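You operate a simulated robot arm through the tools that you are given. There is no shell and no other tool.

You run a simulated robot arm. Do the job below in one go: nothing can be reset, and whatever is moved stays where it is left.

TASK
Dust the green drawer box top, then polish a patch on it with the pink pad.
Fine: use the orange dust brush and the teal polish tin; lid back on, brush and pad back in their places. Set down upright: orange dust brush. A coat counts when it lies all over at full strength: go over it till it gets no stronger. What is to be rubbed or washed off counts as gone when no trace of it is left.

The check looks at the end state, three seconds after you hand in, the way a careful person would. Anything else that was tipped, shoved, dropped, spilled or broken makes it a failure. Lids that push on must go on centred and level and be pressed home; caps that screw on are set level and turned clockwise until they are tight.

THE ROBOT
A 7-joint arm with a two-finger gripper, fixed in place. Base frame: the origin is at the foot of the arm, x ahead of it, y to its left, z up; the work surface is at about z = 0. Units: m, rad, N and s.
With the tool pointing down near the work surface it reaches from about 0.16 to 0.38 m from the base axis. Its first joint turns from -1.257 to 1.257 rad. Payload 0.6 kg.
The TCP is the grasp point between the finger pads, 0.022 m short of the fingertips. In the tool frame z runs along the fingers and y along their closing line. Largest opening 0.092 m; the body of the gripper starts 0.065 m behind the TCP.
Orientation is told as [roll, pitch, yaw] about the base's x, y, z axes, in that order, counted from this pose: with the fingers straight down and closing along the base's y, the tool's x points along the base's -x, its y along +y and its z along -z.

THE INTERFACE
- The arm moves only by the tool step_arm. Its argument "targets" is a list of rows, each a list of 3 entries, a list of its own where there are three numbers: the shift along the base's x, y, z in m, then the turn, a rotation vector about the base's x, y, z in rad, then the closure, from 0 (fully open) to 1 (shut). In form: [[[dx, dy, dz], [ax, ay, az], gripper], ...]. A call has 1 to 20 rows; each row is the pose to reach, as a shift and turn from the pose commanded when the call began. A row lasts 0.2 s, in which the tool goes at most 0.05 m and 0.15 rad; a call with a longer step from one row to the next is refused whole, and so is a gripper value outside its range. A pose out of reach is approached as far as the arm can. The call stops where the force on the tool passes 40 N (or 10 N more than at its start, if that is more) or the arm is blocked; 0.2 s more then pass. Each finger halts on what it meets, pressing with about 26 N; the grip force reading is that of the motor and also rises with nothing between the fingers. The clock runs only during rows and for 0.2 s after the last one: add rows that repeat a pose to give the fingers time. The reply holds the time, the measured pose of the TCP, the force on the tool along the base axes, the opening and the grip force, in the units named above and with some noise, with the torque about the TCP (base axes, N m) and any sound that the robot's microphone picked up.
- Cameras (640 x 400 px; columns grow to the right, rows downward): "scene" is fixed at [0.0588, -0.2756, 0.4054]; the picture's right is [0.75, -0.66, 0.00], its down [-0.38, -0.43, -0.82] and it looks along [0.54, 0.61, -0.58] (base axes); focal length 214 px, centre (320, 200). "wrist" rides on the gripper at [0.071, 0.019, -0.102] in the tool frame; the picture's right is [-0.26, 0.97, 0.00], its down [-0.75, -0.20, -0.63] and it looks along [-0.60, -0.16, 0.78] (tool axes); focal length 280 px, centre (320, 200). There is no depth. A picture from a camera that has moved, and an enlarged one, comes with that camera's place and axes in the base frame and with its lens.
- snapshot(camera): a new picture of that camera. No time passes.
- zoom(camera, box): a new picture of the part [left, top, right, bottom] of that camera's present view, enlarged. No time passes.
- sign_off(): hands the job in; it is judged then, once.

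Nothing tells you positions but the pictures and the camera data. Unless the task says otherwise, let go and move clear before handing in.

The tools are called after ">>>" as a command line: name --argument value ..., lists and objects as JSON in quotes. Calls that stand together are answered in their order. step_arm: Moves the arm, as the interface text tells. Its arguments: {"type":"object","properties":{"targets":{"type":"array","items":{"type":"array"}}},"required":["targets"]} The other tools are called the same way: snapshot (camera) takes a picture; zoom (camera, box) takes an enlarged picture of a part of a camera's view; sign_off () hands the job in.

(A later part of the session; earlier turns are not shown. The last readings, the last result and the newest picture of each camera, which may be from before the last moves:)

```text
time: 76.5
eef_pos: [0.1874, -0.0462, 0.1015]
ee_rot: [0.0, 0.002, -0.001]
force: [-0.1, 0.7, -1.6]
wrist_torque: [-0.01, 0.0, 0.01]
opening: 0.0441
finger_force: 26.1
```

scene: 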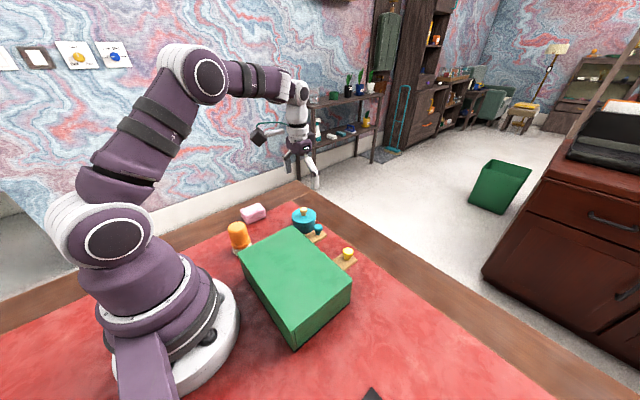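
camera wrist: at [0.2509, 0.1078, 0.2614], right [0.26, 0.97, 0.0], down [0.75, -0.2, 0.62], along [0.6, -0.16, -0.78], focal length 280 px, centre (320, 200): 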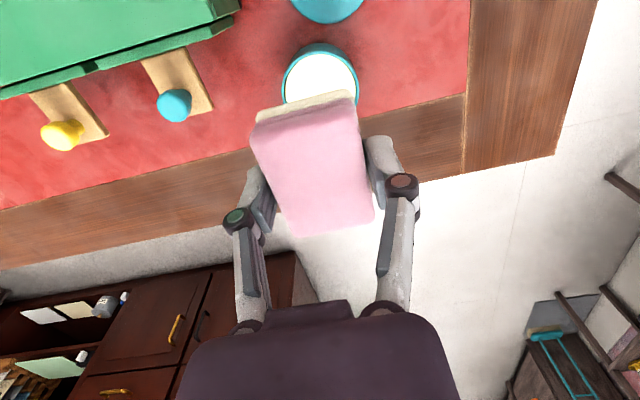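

>>> step_arm --targets '[[[0, 0, -0.0005], [0, 0, 0], 1], [[0, 0, -0.001], [0, 0, 0], 1], [[0, 0, -0.001], [0, 0, 0], 1]]'

```text
time: 77.3
eef_pos: [0.1862, -0.0442, 0.1014]
ee_rot: [-0.002, 0.002, 0.002]
force: [0.0, -0.4, -0.6]
wrist_torque: [0.01, -0.01, 0.04]
opening: 0.0442
finger_force: 26.0
```

>>> step_arm --targets '[[[0, 0, -0.0005], [0, 0, 0], 1], [[0, 0, -0.001], [0, 0, 0], 1], [[0, 0, -0.001], [0, 0, 0], 1]]'

```text
time: 78.1
eef_pos: [0.1873, -0.0446, 0.1002]
ee_rot: [-0.001, 0.0, 0.001]
force: [-3.0, 2.0, 30.2]
wrist_torque: [0.05, -0.01, 0.01]
opening: 0.0442
finger_force: 25.9
```

There's contact at a TCP height of about 0.100. I'll ease off slightly and make a first rub along y.

>>> step_arm --targets '[[[0, 0, 0.0004], [0, 0, 0], 1], [[0, -0.012, 0.0004], [0, 0, 0], 1], [[0, -0.024, 0.0004], [0, 0, 0], 1], [[0, -0.036, 0.0004], [0, 0, 0], 1], [[0, -0.024, 0.0004], [0, 0, 0], 1], [[0, -0.012, 0.0004], [0, 0, 0], 1], [[0, 0, 0.0004], [0, 0, 0], 1], [[0, 0.012, 0.0004], [0, 0, 0], 1], [[0, 0.024, 0.0004], [0, 0, 0], 1], [[0, 0.036, 0.0004], [0, 0, 0], 1], [[0, 0.036, 0.0004], [0, 0, 0], 1]]'

>>> zoom --camera "scene" --box '[230, 210, 360, 310]'

```text
time: 80.5
eef_pos: [0.1857, -0.0079, 0.1004]
ee_rot: [-0.001, 0.0, -0.001]
force: [0.0, 0.8, -0.7]
wrist_torque: [0.03, -0.01, -0.02]
opening: 0.0445
finger_force: 26.2
```

```text
4.00 times, centred on (295, 260) of scene
camera zoom: at [0.0588, -0.2756, 0.4054], right [0.75, -0.66, 0.0], down [-0.38, -0.43, -0.82], along [0.54, 0.61, -0.58], focal length 858 px, centre (420, -40)
```

zoom: 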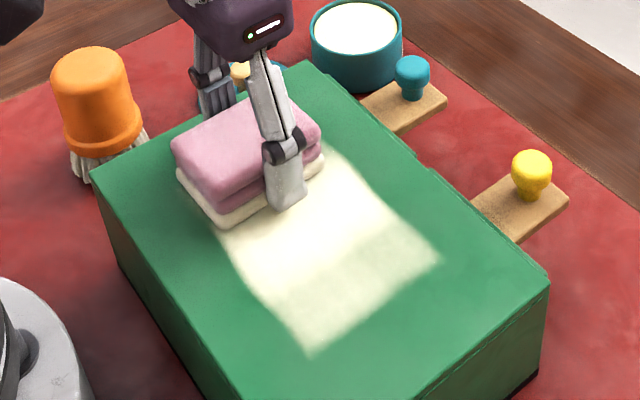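

The coat is going on, brighter where I passed twice. I'll keep rubbing the same lane with a touch more pressure.

>>> step_arm --targets '[[[0, 0, -0.0004], [0, 0, 0], 1], [[0, -0.012, -0.0004], [0, 0, 0], 1], [[0, -0.024, -0.0004], [0, 0, 0], 1], [[0, -0.036, -0.0004], [0, 0, 0], 1], [[0, -0.048, -0.0004], [0, 0, 0], 1], [[0, -0.06, -0.0004], [0, 0, 0], 1], [[0, -0.072, -0.0004], [0, 0, 0], 1], [[0, -0.06, -0.0004], [0, 0, 0], 1], [[0, -0.048, -0.0004], [0, 0, 0], 1], [[0, -0.036, -0.0004], [0, 0, 0], 1], [[0, -0.024, -0.0004], [0, 0, 0], 1], [[0, -0.012, -0.0004], [0, 0, 0], 1], [[0, 0, -0.0004], [0, 0, 0], 1]]'

>>> zoom --camera "scene" --box '[230, 210, 360, 310]'

```text
time: 83.3
eef_pos: [0.1852, -0.0092, 0.0994]
ee_rot: [-0.001, 0.002, 0.0]
force: [-0.1, 0.5, -0.6]
wrist_torque: [-0.01, -0.03, -0.01]
opening: 0.0439
finger_force: 26.0
```

```text
4.00 times, centred on (295, 260) of scene
camera zoom: at [0.0588, -0.2756, 0.4054], right [0.75, -0.66, 0.0], down [-0.38, -0.43, -0.82], along [0.54, 0.61, -0.58], focal length 858 px, centre (420, -40)
```

zoom: 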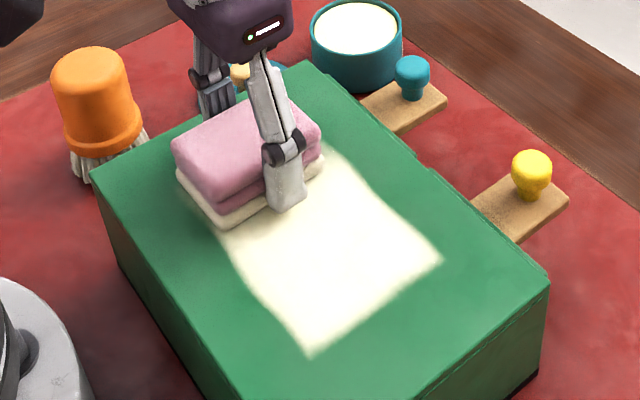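

The coat is more even now. At this end contact is light, so I'll lower 0.5 mm and make more passes.

>>> step_arm --targets '[[[0, 0, -0.0005], [0, 0, 0], 1], [[0, 0, -0.0005], [0, 0, 0], 1]]'

```text
time: 83.9
eef_pos: [0.1872, -0.009, 0.0998]
ee_rot: [0.0, 0.002, 0.0]
force: [-2.8, 2.2, 6.6]
wrist_torque: [-0.07, 0.0, -0.05]
opening: 0.0441
finger_force: 25.8
```

>>> step_arm --targets '[[[0, -0.012, 0], [0, 0, 0], 1], [[0, -0.024, 0], [0, 0, 0], 1], [[0, -0.036, 0], [0, 0, 0], 1], [[0, -0.048, 0], [0, 0, 0], 1], [[0, -0.06, 0], [0, 0, 0], 1], [[0, -0.072, 0], [0, 0, 0], 1], [[0, -0.06, 0], [0, 0, 0], 1], [[0, -0.048, 0], [0, 0, 0], 1], [[0, -0.036, 0], [0, 0, 0], 1], [[0, -0.024, 0], [0, 0, 0], 1], [[0, -0.012, 0], [0, 0, 0], 1], [[0, 0, 0], [0, 0, 0], 1]]'

>>> zoom --camera "scene" --box '[230, 210, 360, 310]'

```text
time: 86.5
eef_pos: [0.1849, -0.0086, 0.0996]
ee_rot: [-0.001, 0.004, 0.001]
force: [-0.4, 0.1, -0.9]
wrist_torque: [0.0, 0.0, 0.03]
opening: 0.044
finger_force: 25.7
```

```text
4.00 times, centred on (295, 260) of scene
camera zoom: at [0.0588, -0.2756, 0.4054], right [0.75, -0.66, 0.0], down [-0.38, -0.43, -0.82], along [0.54, 0.61, -0.58], focal length 858 px, centre (420, -40)
```

zoom: 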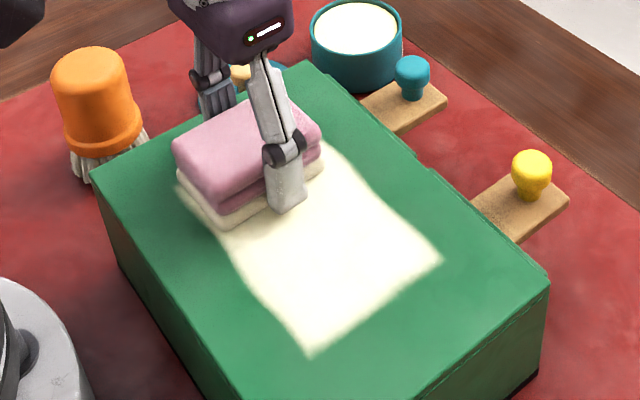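

I'll lift and inspect the patch.

>>> step_arm --targets '[[[0, 0, 0.02], [0, 0, 0], 1], [[0, 0, 0.05], [0, 0, 0], 1], [[0, 0.04, 0.07], [0, 0, 0], 1], [[0, 0.08, 0.09], [0, 0, 0], 1], [[0, 0.11, 0.11], [0, 0, 0], 1], [[0, 0.11, 0.11], [0, 0, 0], 1]]'

>>> zoom --camera "scene" --box '[235, 215, 355, 305]'

>>> snapshot --camera "wrist"

>>> snapshot --camera "scene"

```text
time: 87.9
eef_pos: [0.1858, 0.1005, 0.2109]
ee_rot: [-0.003, 0.002, 0.0]
force: [0.0, -1.2, -0.8]
wrist_torque: [-0.03, 0.01, 0.05]
opening: 0.0442
finger_force: 25.7
```

```text
4.44 times, centred on (295, 260) of scene
camera zoom: at [0.0588, -0.2756, 0.4054], right [0.75, -0.66, 0.0], down [-0.38, -0.43, -0.82], along [0.54, 0.61, -0.58], focal length 953 px, centre (431, -67)
```

zoom: 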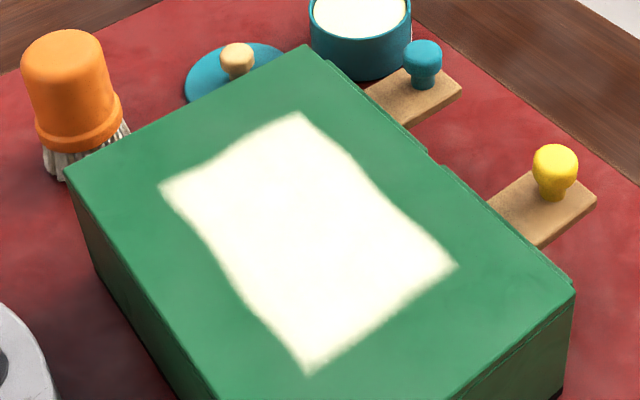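

```text
taken
camera wrist: at [0.1151, 0.1193, 0.3117], right [0.26, 0.96, 0.0], down [0.75, -0.2, 0.62], along [0.6, -0.16, -0.78], focal length 280 px, centre (320, 200)
```

wrist: 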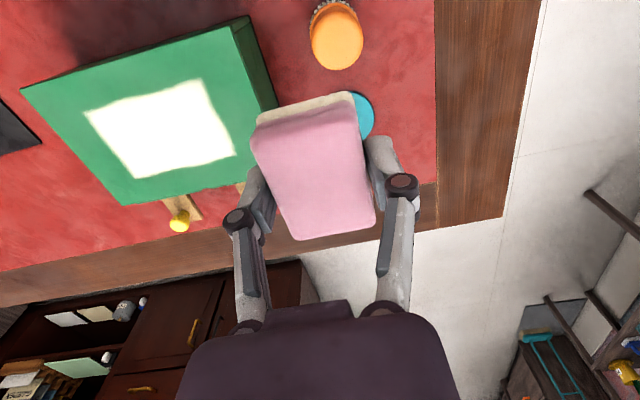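

```text
taken
```

scene: 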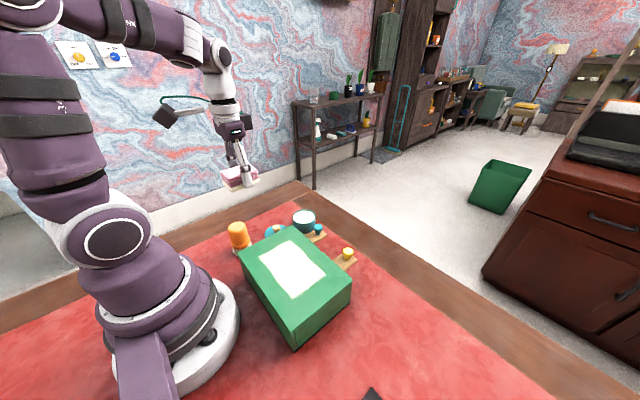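

>>> zoom --camera "scene" --box '[262, 236, 326, 290]'

>>> zoom --camera "wrist" --box '[70, 60, 260, 200]'

```text
7.41 times, centred on (294, 263) of scene
camera zoom: at [0.0588, -0.2756, 0.4054], right [0.75, -0.66, 0.0], down [-0.38, -0.43, -0.82], along [0.54, 0.61, -0.58], focal length 1589 px, centre (513, -267)
```

zoom: 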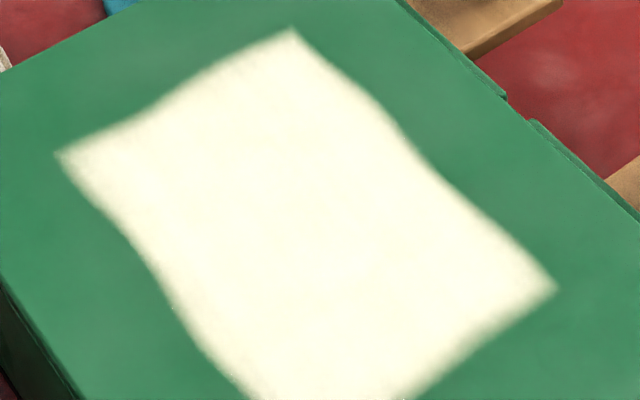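

```text
2.86 times, centred on (165, 130) of wrist
camera zoom: at [0.1151, 0.1193, 0.3117], right [0.26, 0.96, 0.0], down [0.75, -0.2, 0.62], along [0.6, -0.16, -0.78], focal length 801 px, centre (763, 400)
```

zoom: 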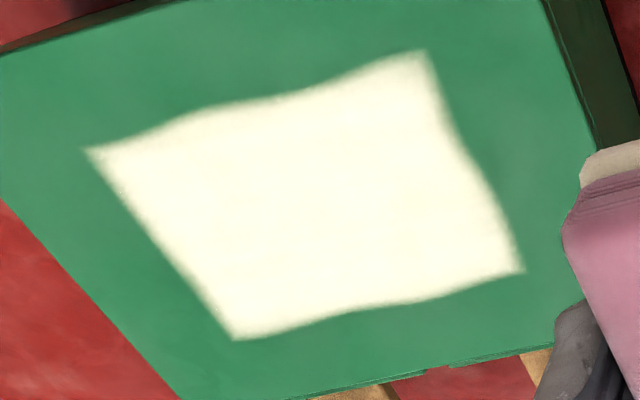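

The middle looks saturated. I'll make another set of passes, dwelling on the ends, and compare before and after.

>>> step_arm --targets '[[[0, -0.03, -0.02], [0, 0, 0], 1], [[0, -0.07, -0.04], [0, 0, 0], 1], [[0, -0.11, -0.06], [0, 0, 0], 1], [[0, -0.11, -0.09], [0, 0, 0], 1], [[0, -0.11, -0.105], [0, 0, 0], 1], [[0, -0.11, -0.109], [0, 0, 0], 1], [[0, -0.11, -0.1102], [0, 0, 0], 1], [[0, -0.11, -0.1102], [0, 0, 0], 1]]'

```text
time: 89.7
eef_pos: [0.1862, -0.0087, 0.0993]
ee_rot: [-0.001, 0.0, 0.001]
force: [-2.6, -0.8, 28.4]
wrist_torque: [0.0, 0.13, 0.01]
opening: 0.0439
finger_force: 25.7
```

>>> step_arm --targets '[[[0, -0.01, 0.0002], [0, 0, 0], 1], [[0, -0.02, 0.0002], [0, 0, 0], 1], [[0, -0.01, 0.0002], [0, 0, 0], 1], [[0, 0, 0.0002], [0, 0, 0], 1], [[0, -0.01, 0.0002], [0, 0, 0], 1], [[0, -0.022, 0.0002], [0, 0, 0], 1], [[0, -0.034, 0.0002], [0, 0, 0], 1], [[0, -0.046, 0.0002], [0, 0, 0], 1], [[0, -0.058, 0.0002], [0, 0, 0], 1], [[0, -0.07, 0.0002], [0, 0, 0], 1], [[0, -0.058, 0.0002], [0, 0, 0], 1], [[0, -0.07, 0.0002], [0, 0, 0], 1], [[0, -0.058, 0.0002], [0, 0, 0], 1], [[0, -0.046, 0.0002], [0, 0, 0], 1], [[0, -0.034, 0.0002], [0, 0, 0], 1], [[0, -0.022, 0.0002], [0, 0, 0], 1], [[0, -0.01, 0.0002], [0, 0, 0], 1], [[0, 0, 0.0002], [0, 0, 0], 1]]'

>>> step_arm --targets '[[[0, -0.01, 0], [0, 0, 0], 1], [[0, -0.02, 0], [0, 0, 0], 1], [[0, -0.01, 0], [0, 0, 0], 1], [[0, 0, 0], [0, 0, 0], 1], [[0, -0.01, 0], [0, 0, 0], 1], [[0, -0.022, 0], [0, 0, 0], 1], [[0, -0.034, 0], [0, 0, 0], 1], [[0, -0.046, 0], [0, 0, 0], 1], [[0, -0.058, 0], [0, 0, 0], 1], [[0, -0.07, 0], [0, 0, 0], 1], [[0, -0.058, 0], [0, 0, 0], 1], [[0, -0.07, 0], [0, 0, 0], 1], [[0, -0.058, 0], [0, 0, 0], 1], [[0, -0.046, 0], [0, 0, 0], 1], [[0, -0.034, 0], [0, 0, 0], 1], [[0, -0.022, 0], [0, 0, 0], 1], [[0, -0.01, 0], [0, 0, 0], 1], [[0, 0, 0], [0, 0, 0], 1]]'

>>> step_arm --targets '[[[0, 0, 0.02], [0, 0, 0], 1], [[0, 0, 0.05], [0, 0, 0], 1], [[0, 0.04, 0.07], [0, 0, 0], 1], [[0, 0.08, 0.09], [0, 0, 0], 1], [[0, 0.11, 0.11], [0, 0, 0], 1], [[0, 0.11, 0.11], [0, 0, 0], 1]]'

>>> zoom --camera "scene" --box '[235, 215, 355, 305]'

>>> zoom --camera "wrist" --box '[70, 60, 260, 200]'

```text
time: 93.5
eef_pos: [0.1859, -0.0083, 0.0993]
ee_rot: [0.0, 0.0, 0.001]
force: [0.8, -0.1, -0.1]
wrist_torque: [-0.02, -0.01, 0.03]
opening: 0.0439
finger_force: 26.2
```

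```text
time: 97.3
eef_pos: [0.1858, -0.008, 0.0988]
ee_rot: [-0.001, 0.002, 0.001]
force: [0.0, 0.2, -0.6]
wrist_torque: [0.0, -0.01, 0.02]
opening: 0.0442
finger_force: 26.3
```

```text
time: 98.7
eef_pos: [0.1853, 0.102, 0.2103]
ee_rot: [-0.001, 0.001, 0.002]
force: [-0.2, 0.8, -0.9]
wrist_torque: [0.0, -0.05, 0.01]
opening: 0.0441
finger_force: 26.2
```

```text
4.44 times, centred on (295, 260) of scene
camera zoom: at [0.0588, -0.2756, 0.4054], right [0.75, -0.66, 0.0], down [-0.38, -0.43, -0.82], along [0.54, 0.61, -0.58], focal length 953 px, centre (431, -67)
```

zoom: 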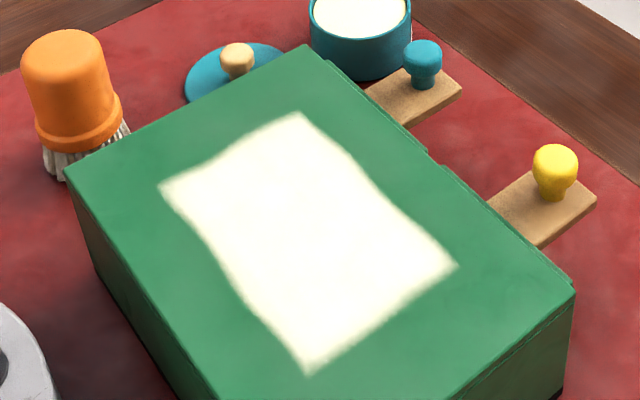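

```text
2.86 times, centred on (165, 130) of wrist
camera zoom: at [0.1147, 0.1207, 0.3109], right [0.26, 0.96, 0.0], down [0.75, -0.2, 0.62], along [0.6, -0.16, -0.78], focal length 801 px, centre (763, 400)
```

zoom: 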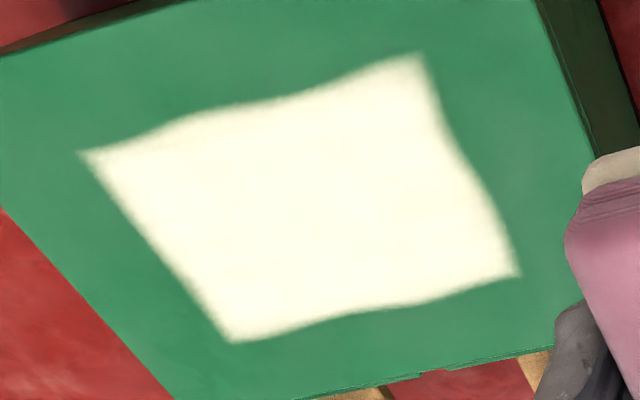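

Another full set of passes changed nothing, so this lane is at full strength. I'll widen the patch with a lane on each side so the centre of the top is generously covered.

>>> step_arm --targets '[[[0.005, -0.03, -0.02], [0, 0, 0], 1], [[0.01, -0.07, -0.04], [0, 0, 0], 1], [[0.014, -0.11, -0.06], [0, 0, 0], 1], [[0.014, -0.11, -0.09], [0, 0, 0], 1], [[0.014, -0.11, -0.105], [0, 0, 0], 1], [[0.014, -0.11, -0.109], [0, 0, 0], 1], [[0.014, -0.11, -0.1104], [0, 0, 0], 1], [[0.014, -0.11, -0.1104], [0, 0, 0], 1]]'

```text
time: 100.5
eef_pos: [0.1995, -0.0088, 0.0996]
ee_rot: [-0.002, 0.0, 0.001]
force: [-0.6, -1.2, 6.2]
wrist_torque: [-0.07, -0.02, -0.01]
opening: 0.0441
finger_force: 26.1
```

>>> step_arm --targets '[[[0, -0.01, -0.0002], [0, 0, 0], 1], [[0, 0, -0.0002], [0, 0, 0], 1], [[0, -0.012, -0.0002], [0, 0, 0], 1], [[0, -0.024, -0.0002], [0, 0, 0], 1], [[0, -0.036, -0.0002], [0, 0, 0], 1], [[0, -0.048, -0.0002], [0, 0, 0], 1], [[0, -0.06, -0.0002], [0, 0, 0], 1], [[0, -0.07, -0.0002], [0, 0, 0], 1], [[0, -0.058, -0.0002], [0, 0, 0], 1], [[0, -0.07, -0.0002], [0, 0, 0], 1], [[0, -0.058, -0.0002], [0, 0, 0], 1], [[0, -0.046, -0.0002], [0, 0, 0], 1], [[0, -0.034, -0.0002], [0, 0, 0], 1], [[0, -0.022, -0.0002], [0, 0, 0], 1], [[0, -0.01, -0.0002], [0, 0, 0], 1], [[0, 0, -0.0002], [0, 0, 0], 1]]'

>>> zoom --camera "scene" --box '[235, 215, 355, 305]'

```text
time: 103.9
eef_pos: [0.1995, -0.0082, 0.0997]
ee_rot: [0.0, 0.002, -0.002]
force: [0.1, -1.4, 0.9]
wrist_torque: [0.0, 0.01, 0.02]
opening: 0.0441
finger_force: 26.2
```

```text
4.44 times, centred on (295, 260) of scene
camera zoom: at [0.0588, -0.2756, 0.4054], right [0.75, -0.66, 0.0], down [-0.38, -0.43, -0.82], along [0.54, 0.61, -0.58], focal length 953 px, centre (431, -67)
```

zoom: 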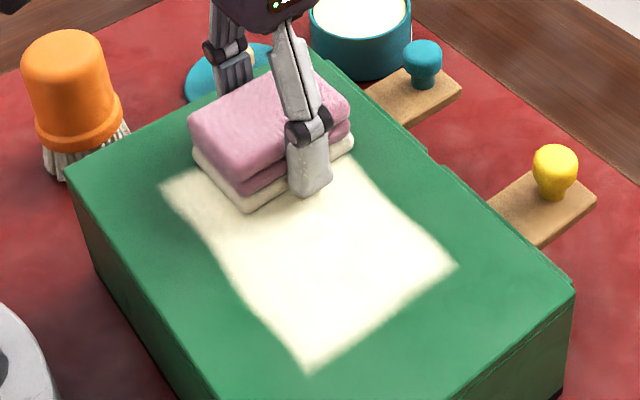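

The extra lane didn't widen the coat, so the pad may be spent or the patch may be a set area. I'll reload the pad and test again so I know the coat is really at full strength.

>>> step_arm --targets '[[[0, 0, 0.02], [0, 0, 0], 1], [[0, 0, 0.06], [0, 0, 0], 1], [[0.03, 0.024, 0.06], [0, 0, 0], 1], [[0.06, 0.048, 0.06], [0, 0, 0], 1], [[0.09, 0.072, 0.06], [0, 0, 0], 1], [[0.122, 0.097, 0.06], [0, 0, 0], 1], [[0.122, 0.097, 0.02], [0, 0, 0], 1], [[0.122, 0.097, -0.01], [0, 0, 0], 1], [[0.122, 0.097, -0.03], [0, 0, 0], 1], [[0.122, 0.097, -0.03], [0, 0, 0], 1]]'

>>> zoom --camera "scene" --box '[235, 170, 355, 305]'

```text
time: 106.1
eef_pos: [0.3213, 0.0889, 0.0687]
ee_rot: [-0.002, 0.001, -0.002]
force: [0.4, -0.1, -0.2]
wrist_torque: [0.02, 0.0, 0.02]
opening: 0.0442
finger_force: 25.2
```

```text
2.96 times, centred on (295, 238) of scene
camera zoom: at [0.0588, -0.2756, 0.4054], right [0.75, -0.66, 0.0], down [-0.38, -0.43, -0.82], along [0.54, 0.61, -0.58], focal length 636 px, centre (394, 89)
```

zoom: 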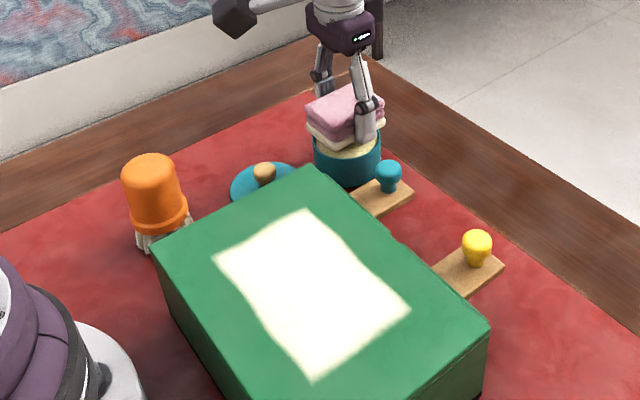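

>>> step_arm --targets '[[[0, 0, -0.004], [0, 0, 0], 1], [[0, 0, -0.007], [0, 0, 0], 1], [[0, 0, -0.0078], [0, 0, 0], 1], [[0, 0, -0.0078], [0, 0, 0], 1]]'

```text
time: 107.1
eef_pos: [0.3226, 0.0891, 0.0605]
ee_rot: [0.001, 0.0, -0.001]
force: [-0.2, -1.4, 0.1]
wrist_torque: [-0.03, -0.01, 0.02]
opening: 0.0441
finger_force: 26.5
```

>>> step_arm --targets '[[[0, 0, -0.0007], [0, 0, 0], 1], [[0, 0, -0.0014], [0, 0, 0], 1], [[0, 0, -0.0014], [0, 0, 0], 1]]'

```text
time: 107.9
eef_pos: [0.3223, 0.0891, 0.0595]
ee_rot: [0.0, 0.001, 0.0]
force: [0.6, 1.0, -1.0]
wrist_torque: [0.02, 0.0, 0.0]
opening: 0.0442
finger_force: 25.8
```

>>> step_arm --targets '[[[0, 0, -0.0006], [0, 0, 0], 1], [[0, 0, -0.001], [0, 0, 0], 1], [[0, 0, -0.001], [0, 0, 0], 1]]'

```text
time: 108.7
eef_pos: [0.3219, 0.0894, 0.0596]
ee_rot: [0.0, 0.003, 0.001]
force: [-3.1, -0.6, 11.8]
wrist_torque: [0.05, 0.09, 0.03]
opening: 0.0441
finger_force: 25.9
```

Reloaded. Now I'll return to the wider lane on the +x side.

>>> step_arm --targets '[[[0, 0, 0.02], [0, 0, 0], 1], [[0, 0, 0.06], [0, 0, 0], 1], [[0, 0, 0.09], [0, 0, 0], 1], [[-0.03, -0.033, 0.09], [0, 0, 0], 1], [[-0.06, -0.066, 0.09], [0, 0, 0], 1], [[-0.09, -0.1, 0.09], [0, 0, 0], 1], [[-0.122, -0.134, 0.08], [0, 0, 0], 1], [[-0.122, -0.134, 0.05], [0, 0, 0], 1], [[-0.122, -0.134, 0.043], [0, 0, 0], 1], [[-0.122, -0.134, 0.041], [0, 0, 0], 1], [[-0.122, -0.134, 0.041], [0, 0, 0], 1]]'

```text
time: 111.1
eef_pos: [0.2003, -0.0449, 0.1001]
ee_rot: [0.001, 0.002, 0.0]
force: [0.1, -0.6, -1.5]
wrist_torque: [0.03, 0.04, 0.02]
opening: 0.0442
finger_force: 25.7
```

>>> step_arm --targets '[[[0, 0, -0.0006], [0, 0, 0], 1], [[0, 0, -0.001], [0, 0, 0], 1], [[0, 0, -0.001], [0, 0, 0], 1]]'

```text
time: 111.9
eef_pos: [0.1999, -0.0451, 0.0987]
ee_rot: [-0.002, 0.003, 0.001]
force: [0.1, 0.5, -0.5]
wrist_torque: [-0.02, 0.0, 0.01]
opening: 0.0443
finger_force: 25.9
```

>>> step_arm --targets '[[[0, 0, -0.0005], [0, 0, 0], 1], [[0, 0, -0.0008], [0, 0, 0], 1], [[0, 0, -0.0008], [0, 0, 0], 1]]'

```text
time: 112.7
eef_pos: [0.2008, -0.0453, 0.0988]
ee_rot: [-0.001, 0.001, -0.001]
force: [-4.5, 0.1, 28.6]
wrist_torque: [0.0, 0.11, 0.01]
opening: 0.0439
finger_force: 25.6
```

There's good contact at about 29 N. I'll rub this lane.

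>>> step_arm --targets '[[[0, 0, 0.0002], [0, 0, 0], 1], [[0, -0.012, 0.0002], [0, 0, 0], 1], [[0, -0.024, 0.0002], [0, 0, 0], 1], [[0, -0.036, 0.0002], [0, 0, 0], 1], [[0, -0.024, 0.0002], [0, 0, 0], 1], [[0, -0.012, 0.0002], [0, 0, 0], 1], [[0, 0, 0.0002], [0, 0, 0], 1], [[0, 0.012, 0.0002], [0, 0, 0], 1], [[0, 0.024, 0.0002], [0, 0, 0], 1], [[0, 0.036, 0.0002], [0, 0, 0], 1], [[0, 0.024, 0.0002], [0, 0, 0], 1], [[0, 0.036, 0.0002], [0, 0, 0], 1]]'

>>> zoom --camera "scene" --box '[235, 215, 355, 305]'

```text
time: 115.3
eef_pos: [0.2, -0.0093, 0.0986]
ee_rot: [-0.003, 0.002, 0.001]
force: [0.2, -4.0, 7.8]
wrist_torque: [-0.08, -0.06, -0.01]
opening: 0.044
finger_force: 26.0
```

```text
4.44 times, centred on (295, 260) of scene
camera zoom: at [0.0588, -0.2756, 0.4054], right [0.75, -0.66, 0.0], down [-0.38, -0.43, -0.82], along [0.54, 0.61, -0.58], focal length 953 px, centre (431, -67)
```

zoom: 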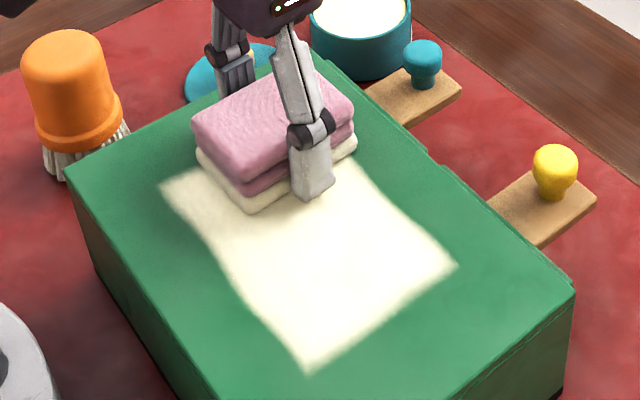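

With a fresh pad and firm contact the outline still doesn't grow, so the coatable patch is a set area and it looks covered. I'll also go over its near edge and both ends.

>>> step_arm --targets '[[[-0.012, 0, 0], [0, 0, 0], 1], [[-0.024, 0.002, 0], [0, 0, 0], 1], [[-0.024, -0.012, 0], [0, 0, 0], 1], [[-0.024, -0.024, 0], [0, 0, 0], 1], [[-0.024, -0.036, 0], [0, 0, 0], 1], [[-0.024, -0.048, 0], [0, 0, 0], 1], [[-0.024, -0.06, 0], [0, 0, 0], 1], [[-0.024, -0.072, 0], [0, 0, 0], 1], [[-0.024, -0.08, 0], [0, 0, 0], 1], [[-0.012, -0.08, 0], [0, 0, 0], 1], [[0, -0.08, 0], [0, 0, 0], 1], [[0, -0.07, 0], [0, 0, 0], 1], [[-0.012, -0.07, 0], [0, 0, 0], 1], [[-0.024, -0.07, 0], [0, 0, 0], 1], [[-0.024, -0.058, 0], [0, 0, 0], 1], [[-0.024, -0.046, 0], [0, 0, 0], 1], [[-0.024, -0.034, 0], [0, 0, 0], 1], [[-0.024, -0.022, 0], [0, 0, 0], 1], [[-0.024, -0.01, 0], [0, 0, 0], 1], [[-0.024, 0.002, 0], [0, 0, 0], 1]]'

>>> zoom --camera "scene" --box '[235, 215, 355, 305]'

```text
time: 119.5
eef_pos: [0.1755, -0.0067, 0.0984]
ee_rot: [-0.001, 0.004, 0.001]
force: [0.5, 0.0, -0.5]
wrist_torque: [0.01, 0.01, 0.02]
opening: 0.0443
finger_force: 26.1
```

```text
4.44 times, centred on (295, 260) of scene
camera zoom: at [0.0588, -0.2756, 0.4054], right [0.75, -0.66, 0.0], down [-0.38, -0.43, -0.82], along [0.54, 0.61, -0.58], focal length 953 px, centre (431, -67)
```

zoom: 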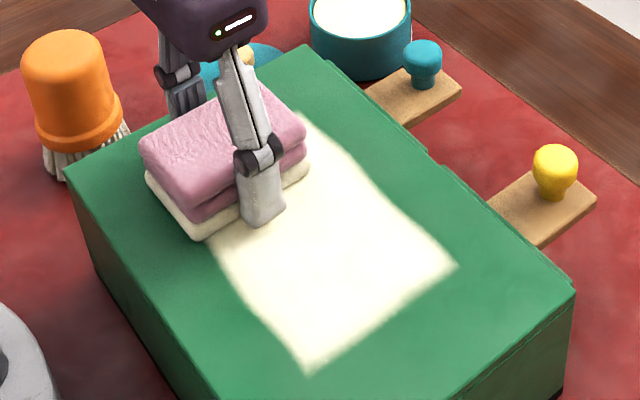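

>>> step_arm --targets '[[[0, 0, -0.0004], [0, 0, 0], 1], [[0, -0.01, -0.0004], [0, 0, 0], 1], [[0, 0, -0.0004], [0, 0, 0], 1], [[0.012, 0, -0.0004], [0, 0, 0], 1], [[0.024, 0, -0.0004], [0, 0, 0], 1], [[0.024, -0.012, -0.0004], [0, 0, 0], 1], [[0.024, -0.024, -0.0004], [0, 0, 0], 1], [[0.012, -0.036, -0.0004], [0, 0, 0], 1], [[0, -0.036, -0.0004], [0, 0, 0], 1], [[0, -0.048, -0.0004], [0, 0, 0], 1], [[0, -0.06, -0.0004], [0, 0, 0], 1], [[0, -0.05, -0.0004], [0, 0, 0], 1]]'

>>> step_arm --targets '[[[0, 0, 0.02], [0, 0, 0], 1], [[0.005, 0.02, 0.05], [0, 0, 0], 1], [[0.01, 0.055, 0.07], [0, 0, 0], 1], [[0.015, 0.09, 0.08], [0, 0, 0], 1], [[0.02, 0.125, 0.09], [0, 0, 0], 1], [[0.025, 0.16, 0.1], [0, 0, 0], 1], [[0.025, 0.16, 0.1], [0, 0, 0], 1]]'

>>> zoom --camera "scene" --box '[235, 215, 355, 305]'

>>> snapshot --camera "wrist"

```text
time: 122.1
eef_pos: [0.176, -0.057, 0.0968]
ee_rot: [-0.001, 0.002, 0.0]
force: [0.1, -2.2, 3.2]
wrist_torque: [0.0, -0.05, -0.06]
opening: 0.0443
finger_force: 25.9
```

```text
time: 123.7
eef_pos: [0.2005, 0.1042, 0.1975]
ee_rot: [0.001, 0.001, 0.0]
force: [0.5, 1.1, -0.5]
wrist_torque: [0.01, -0.02, -0.01]
opening: 0.044
finger_force: 26.6
```

```text
4.44 times, centred on (295, 260) of scene
camera zoom: at [0.0588, -0.2756, 0.4054], right [0.75, -0.66, 0.0], down [-0.38, -0.43, -0.82], along [0.54, 0.61, -0.58], focal length 953 px, centre (431, -67)
```

zoom: 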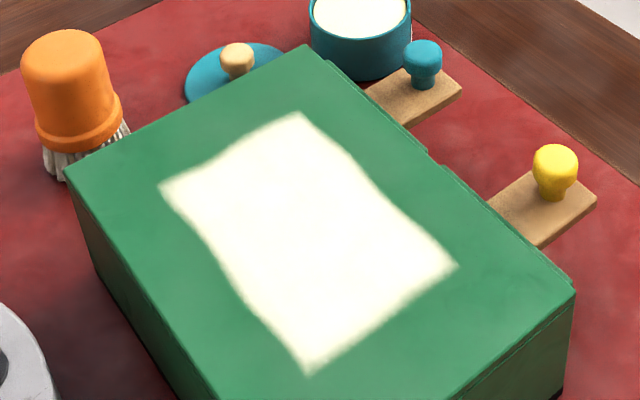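

```text
taken
camera wrist: at [0.1301, 0.1224, 0.2987], right [0.26, 0.96, 0.0], down [0.75, -0.2, 0.62], along [0.6, -0.16, -0.78], focal length 280 px, centre (320, 200)
```

wrist: 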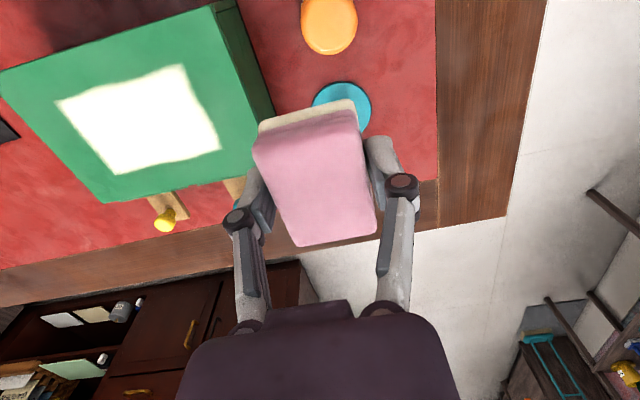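

The patch is uniform and unchanged. Now I'll return the pad to its original place and yaw.

>>> step_arm --targets '[[[0.01, 0.035, 0], [0, 0, -0.03], 1], [[0.02, 0.075, -0.01], [0, 0, -0.06], 1], [[0.0365, 0.1123, -0.02], [0, 0, -0.087], 1], [[0.0365, 0.1123, -0.06], [0, 0, -0.087], 1], [[0.0365, 0.1123, -0.1], [0, 0, -0.087], 1], [[0.0365, 0.1123, -0.14], [0, 0, -0.087], 1], [[0.0365, 0.1123, -0.165], [0, 0, -0.087], 1], [[0.0365, 0.1123, -0.165], [0, 0, -0.087], 1]]'

>>> zoom --camera "scene" --box '[225, 180, 305, 240]'

```text
time: 125.5
eef_pos: [0.238, 0.2156, 0.0317]
ee_rot: [0.001, 0.002, -0.087]
force: [0.5, -0.3, 0.3]
wrist_torque: [-0.01, 0.01, 0.01]
opening: 0.0443
finger_force: 26.3
```

```text
6.67 times, centred on (265, 210) of scene
camera zoom: at [0.0588, -0.2756, 0.4054], right [0.75, -0.66, 0.0], down [-0.38, -0.43, -0.82], along [0.54, 0.61, -0.58], focal length 1430 px, centre (687, 133)
```

zoom: 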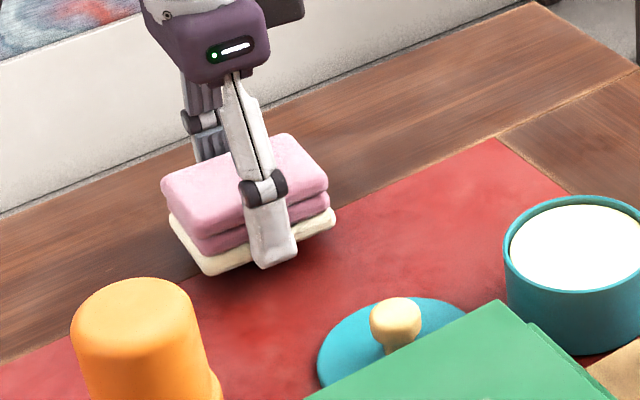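

>>> step_arm --targets '[[[-0.0005, 0.0005, -0.003], [0, 0, 0], 1], [[-0.0005, 0.0005, -0.0055], [0, 0, 0], 1], [[-0.0005, 0.0005, -0.0055], [0, 0, 0], 1]]'

```text
time: 126.3
eef_pos: [0.2372, 0.2154, 0.0271]
ee_rot: [-0.002, 0.001, -0.086]
force: [0.0, -0.8, 0.1]
wrist_torque: [0.01, -0.03, 0.02]
opening: 0.0442
finger_force: 25.6
```

>>> step_arm --targets '[[[0, 0.0005, -0.001], [0, 0, 0], 1], [[0, 0.0005, -0.0018], [0, 0, 0], 1], [[0, 0.0005, -0.0018], [0, 0, 0], 1]]'

```text
time: 127.1
eef_pos: [0.2367, 0.2164, 0.0255]
ee_rot: [0.001, 0.0, -0.089]
force: [0.0, -1.5, -0.2]
wrist_torque: [0.01, 0.01, 0.0]
opening: 0.0441
finger_force: 26.4
```

>>> step_arm --targets '[[[0, 0, -0.0006], [0, 0, 0], 1], [[0, 0, -0.0012], [0, 0, 0], 1], [[0, 0, -0.0012], [0, 0, 0], 1]]'

```text
time: 127.9
eef_pos: [0.237, 0.2154, 0.0239]
ee_rot: [-0.001, 0.001, -0.086]
force: [-0.4, 0.7, -0.6]
wrist_torque: [0.04, 0.02, -0.03]
opening: 0.0442
finger_force: 26.1
```

>>> zoom --camera "scene" --box '[225, 180, 305, 240]'

>>> zoom --camera "scene" --box '[240, 200, 272, 224]'

```text
6.67 times, centred on (265, 210) of scene
camera zoom: at [0.0588, -0.2756, 0.4054], right [0.75, -0.66, 0.0], down [-0.38, -0.43, -0.82], along [0.54, 0.61, -0.58], focal length 1430 px, centre (687, 133)
```

zoom: 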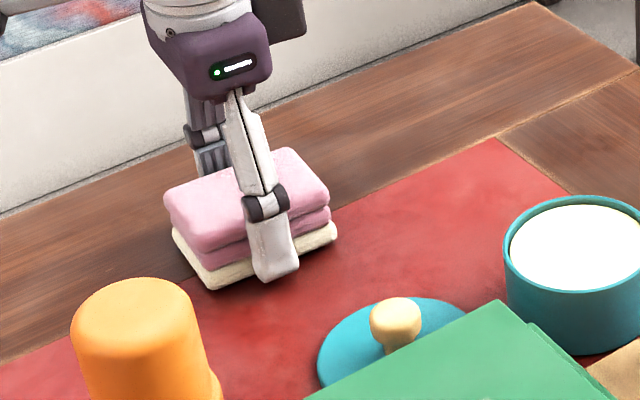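

```text
16.00 times, centred on (256, 212) of scene
camera zoom: at [0.0588, -0.2756, 0.4054], right [0.75, -0.66, 0.0], down [-0.38, -0.43, -0.82], along [0.54, 0.61, -0.58], focal length 3432 px, centre (1344, 8)
```

zoom: 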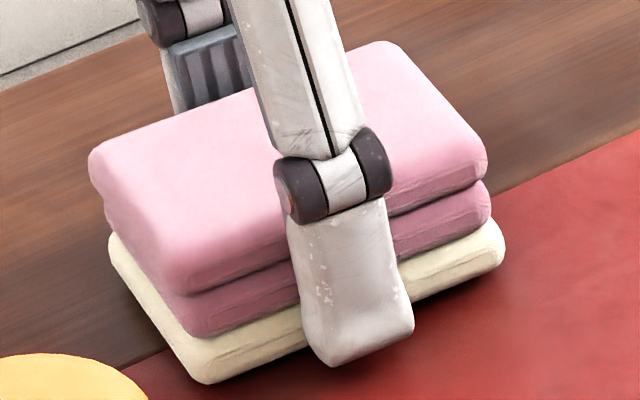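

>>> step_arm --targets '[[[-0.001, 0.001, -0.0005], [0, 0, 0], 1], [[-0.001, 0.001, -0.001], [0, 0, 0], 1], [[-0.001, 0.001, -0.001], [0, 0, 0], 1]]'

```text
time: 128.7
eef_pos: [0.236, 0.2177, 0.0231]
ee_rot: [-0.001, 0.003, -0.088]
force: [-0.1, -1.2, -0.5]
wrist_torque: [0.01, 0.01, -0.03]
opening: 0.0441
finger_force: 26.3
```

>>> step_arm --targets '[[[0, 0, -0.0005], [0, 0, 0], 1], [[0, 0, -0.0008], [0, 0, 0], 1], [[0, 0, -0.0008], [0, 0, 0], 1]]'

```text
time: 129.5
eef_pos: [0.2371, 0.2175, 0.0219]
ee_rot: [-0.001, 0.001, -0.085]
force: [-2.0, 0.4, 5.3]
wrist_torque: [0.0, -0.03, -0.01]
opening: 0.0441
finger_force: 26.0
```

There's contact now. I'll release the pad and rise.

>>> step_arm --targets '[[[0, 0, 0.0003], [0, 0, 0], 0.6], [[0, 0, 0.0003], [0, 0, 0], 0.3], [[0, 0, 0.0003], [0, 0, 0], 0.1], [[0, 0, 0.0003], [0, 0, 0], 0.1], [[0, 0, 0.0003], [0, 0, 0], 0.1], [[0, 0, 0.02], [0, 0, 0], 0.1], [[0, 0, 0.05], [0, 0, 0], 0.1], [[0, 0, 0.09], [0, 0, 0.045], 0.1], [[0, 0, 0.12], [0, 0, 0.087], 0.1]]'

>>> zoom --camera "scene" --box '[225, 180, 305, 240]'

>>> snapshot --camera "wrist"

```text
time: 131.5
eef_pos: [0.2359, 0.2166, 0.1433]
ee_rot: [-0.002, 0.004, 0.0]
force: [0.9, -0.6, -0.4]
wrist_torque: [0.02, 0.01, 0.03]
opening: 0.083
finger_force: 0.0
```

```text
6.67 times, centred on (265, 210) of scene
camera zoom: at [0.0588, -0.2756, 0.4054], right [0.75, -0.66, 0.0], down [-0.38, -0.43, -0.82], along [0.54, 0.61, -0.58], focal length 1430 px, centre (687, 133)
```

zoom: 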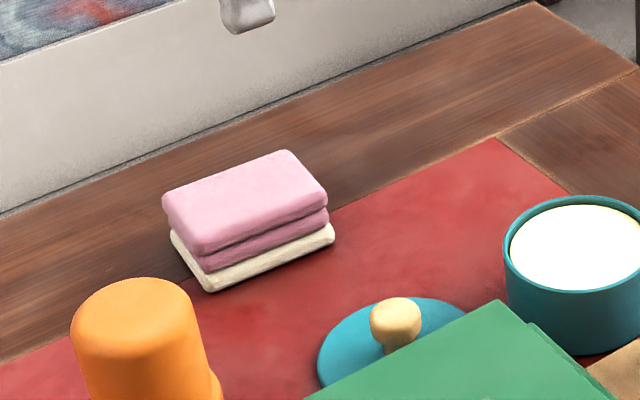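

```text
taken
camera wrist: at [0.1663, 0.2354, 0.2442], right [0.26, 0.97, 0.0], down [0.76, -0.2, 0.62], along [0.6, -0.16, -0.78], focal length 280 px, centre (320, 200)
```

wrist: 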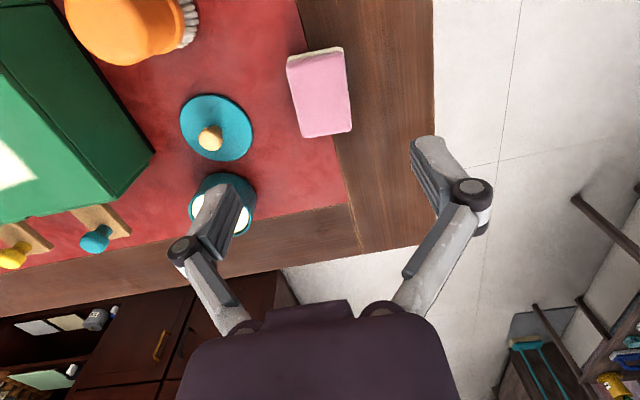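

The pad is back in place. Next is the lid, so I'll move above its knob at about (0.250, 0.114).

>>> step_arm --targets '[[[0.005, -0.035, 0], [0, 0, 0], 0.2], [[0.01, -0.07, 0], [0, 0, 0], 0.4], [[0.0143, -0.1026, 0], [0, 0, 0], 0.4], [[0.0143, -0.1026, -0.04], [0, 0, 0], 0.4], [[0.0143, -0.1026, -0.065], [0, 0, 0], 0.4], [[0.0143, -0.1026, -0.065], [0, 0, 0], 0.4]]'

>>> snapshot --camera "wrist"

>>> zoom --camera "wrist" --box '[240, 60, 400, 200]'

>>> zoom --camera "scene" --box '[250, 190, 330, 250]'

```text
time: 132.9
eef_pos: [0.2497, 0.1141, 0.0784]
ee_rot: [-0.001, 0.003, 0.002]
force: [-0.7, -0.2, -0.5]
wrist_torque: [-0.04, 0.02, 0.02]
opening: 0.0553
finger_force: 0.2
```

```text
taken
camera wrist: at [0.1799, 0.1331, 0.1794], right [0.26, 0.96, 0.0], down [0.75, -0.2, 0.62], along [0.6, -0.16, -0.78], focal length 280 px, centre (320, 200)
```

wrist: 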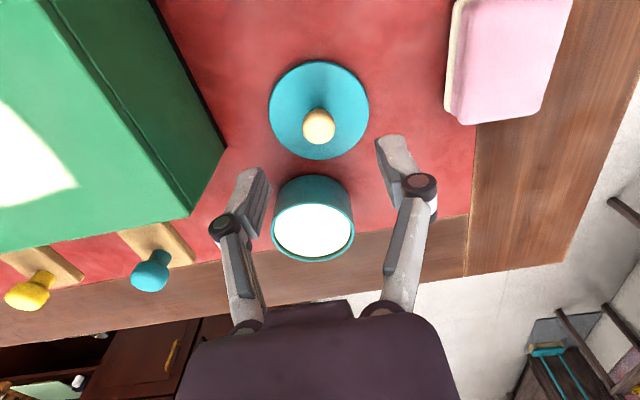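

```text
2.86 times, centred on (320, 130) of wrist
camera zoom: at [0.1799, 0.1331, 0.1794], right [0.26, 0.96, 0.0], down [0.75, -0.2, 0.62], along [0.6, -0.16, -0.78], focal length 801 px, centre (320, 400)
```

zoom: 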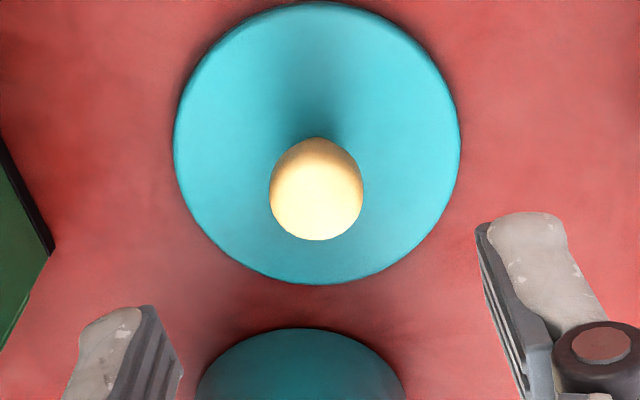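

```text
6.67 times, centred on (290, 220) of scene
camera zoom: at [0.0588, -0.2756, 0.4054], right [0.75, -0.66, 0.0], down [-0.38, -0.43, -0.82], along [0.54, 0.61, -0.58], focal length 1430 px, centre (520, 67)
```

zoom: 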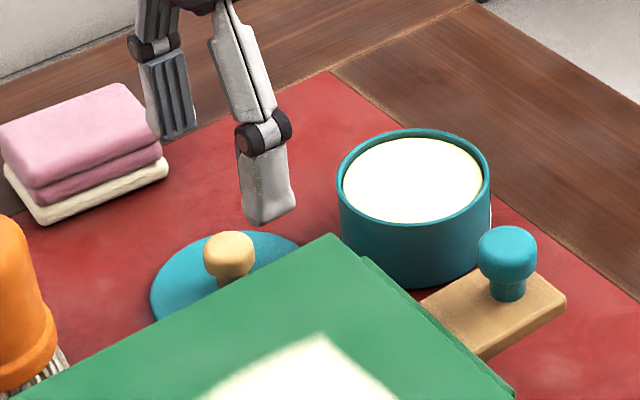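

>>> step_arm --targets '[[[0, 0, -0.025], [0, 0, 0], 0.45], [[0, 0, -0.045], [0, 0, 0], 0.45], [[0, 0, -0.0508], [0, 0, 0], 0.45], [[0, 0, -0.0508], [0, 0, 0], 0.45]]'

>>> zoom --camera "wrist" --box '[230, 60, 410, 220]'

```text
time: 133.9
eef_pos: [0.2507, 0.1146, 0.0277]
ee_rot: [0.001, 0.003, -0.001]
force: [0.2, 0.6, -0.2]
wrist_torque: [-0.02, 0.01, -0.04]
opening: 0.0506
finger_force: 0.0
```

```text
2.50 times, centred on (320, 140) of wrist
camera zoom: at [0.1794, 0.1331, 0.1279], right [0.26, 0.97, 0.0], down [0.75, -0.2, 0.62], along [0.6, -0.16, -0.78], focal length 701 px, centre (320, 350)
```

zoom: 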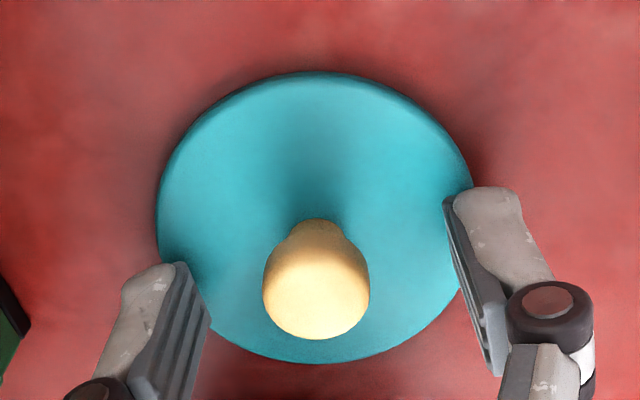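

The knob sits in the same place relative to the gripper as before, so I'll close on it.

>>> step_arm --targets '[[[0, 0, 0], [0, 0, 0], 0.6], [[0, 0, 0], [0, 0, 0], 0.75], [[0, 0, 0], [0, 0, 0], 1], [[0, 0, 0], [0, 0, 0], 1], [[0, 0, 0], [0, 0, 0], 1], [[0, 0, 0.0], [0, 0, 0], 1]]'

>>> zoom --camera "wrist" --box '[230, 60, 410, 220]'

```text
time: 135.3
eef_pos: [0.2495, 0.1137, 0.026]
ee_rot: [0.001, 0.002, 0.001]
force: [0.6, 0.0, 1.2]
wrist_torque: [0.02, -0.01, 0.03]
opening: 0.0183
finger_force: 26.3
```

```text
2.50 times, centred on (320, 140) of wrist
camera zoom: at [0.1794, 0.1331, 0.128], right [0.26, 0.97, 0.0], down [0.75, -0.2, 0.62], along [0.6, -0.16, -0.78], focal length 701 px, centre (320, 350)
```

zoom: 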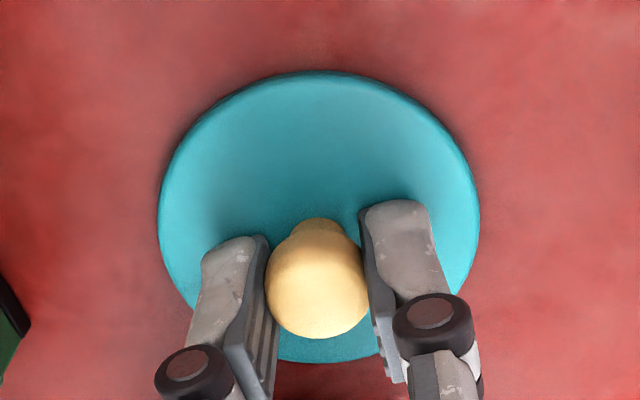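

Gripped as before. I'll lift the lid and carry it back over the tin.

>>> step_arm --targets '[[[0, 0, 0.01], [0, 0, 0], 1], [[0, 0, 0.04], [0, 0, 0], 1], [[0, 0, 0.07], [0, 0, 0], 1], [[0.02, -0.007, 0.07], [0, 0, 0], 1], [[0.045, -0.015, 0.07], [0, 0, 0], 1], [[0.073, -0.025, 0.07], [0, 0, 0], 1], [[0.073, -0.025, 0.055], [0, 0, 0], 1], [[0.073, -0.025, 0.055], [0, 0, 0], 1]]'

>>> zoom --camera "scene" --box '[270, 180, 350, 240]'

>>> snapshot --camera "wrist"

```text
time: 137.1
eef_pos: [0.3231, 0.0899, 0.0814]
ee_rot: [0.001, 0.002, -0.001]
force: [0.9, 0.1, 0.4]
wrist_torque: [-0.01, 0.01, 0.0]
opening: 0.018
finger_force: 25.4
```

```text
6.67 times, centred on (310, 210) of scene
camera zoom: at [0.0588, -0.2756, 0.4054], right [0.75, -0.66, 0.0], down [-0.38, -0.43, -0.82], along [0.54, 0.61, -0.58], focal length 1430 px, centre (387, 133)
```

zoom: 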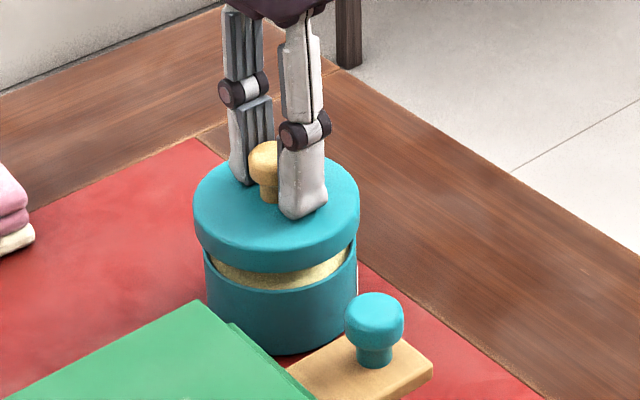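

```text
taken
camera wrist: at [0.2522, 0.1083, 0.1829], right [0.26, 0.97, 0.0], down [0.75, -0.2, 0.62], along [0.6, -0.16, -0.78], focal length 280 px, centre (320, 200)
```

wrist: 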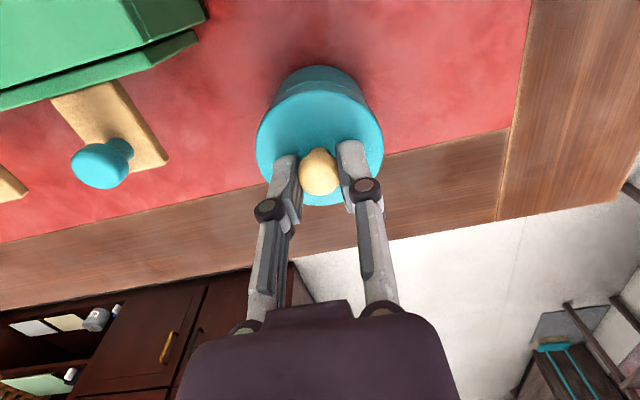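

The lid is centred over the tin, within about half a millimetre. I'll lower it slowly.

>>> step_arm --targets '[[[0, 0, -0.006], [0, 0, 0], 1], [[0, 0, -0.011], [0, 0, 0], 1], [[0, 0, -0.014], [0, 0, 0], 1], [[0, 0, -0.014], [0, 0, 0], 1]]'

>>> zoom --camera "scene" --box '[270, 180, 350, 240]'

```text
time: 138.1
eef_pos: [0.3236, 0.0892, 0.0683]
ee_rot: [-0.001, 0.003, 0.001]
force: [-0.3, 0.7, -0.4]
wrist_torque: [0.03, 0.03, -0.02]
opening: 0.0182
finger_force: 26.2
```

```text
6.67 times, centred on (310, 210) of scene
camera zoom: at [0.0588, -0.2756, 0.4054], right [0.75, -0.66, 0.0], down [-0.38, -0.43, -0.82], along [0.54, 0.61, -0.58], focal length 1430 px, centre (387, 133)
```

zoom: 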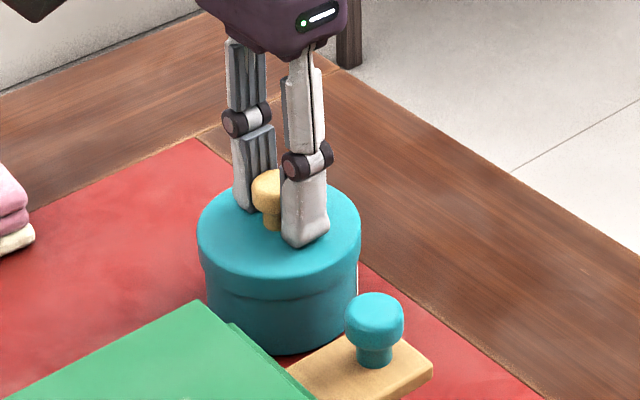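

>>> step_arm --targets '[[[0, 0, -0.0015], [0, 0, 0], 1], [[0, 0, -0.003], [0, 0, 0], 1], [[0, 0, -0.003], [0, 0, 0], 1]]'

```text
time: 138.9
eef_pos: [0.3223, 0.0894, 0.0649]
ee_rot: [0.0, 0.0, 0.001]
force: [-0.4, -0.1, -0.3]
wrist_torque: [0.01, 0.0, -0.01]
opening: 0.0184
finger_force: 25.3
```

>>> step_arm --targets '[[[0, 0, -0.001], [0, 0, 0], 1], [[0, 0, -0.002], [0, 0, 0], 1], [[0, 0, -0.002], [0, 0, 0], 1]]'

```text
time: 139.7
eef_pos: [0.3225, 0.0888, 0.0625]
ee_rot: [-0.002, 0.003, 0.0]
force: [0.5, -0.6, -0.3]
wrist_torque: [0.0, -0.05, 0.02]
opening: 0.0182
finger_force: 26.1
```

>>> step_arm --targets '[[[0, 0, -0.0007], [0, 0, 0], 1], [[0, 0, -0.0014], [0, 0, 0], 1], [[0, 0, -0.0014], [0, 0, 0], 1]]'

```text
time: 140.5
eef_pos: [0.3237, 0.0887, 0.062]
ee_rot: [0.001, 0.002, 0.0]
force: [-13.2, -5.0, 33.3]
wrist_torque: [-0.08, 0.37, 0.02]
opening: 0.0183
finger_force: 26.1
heard: snap
```

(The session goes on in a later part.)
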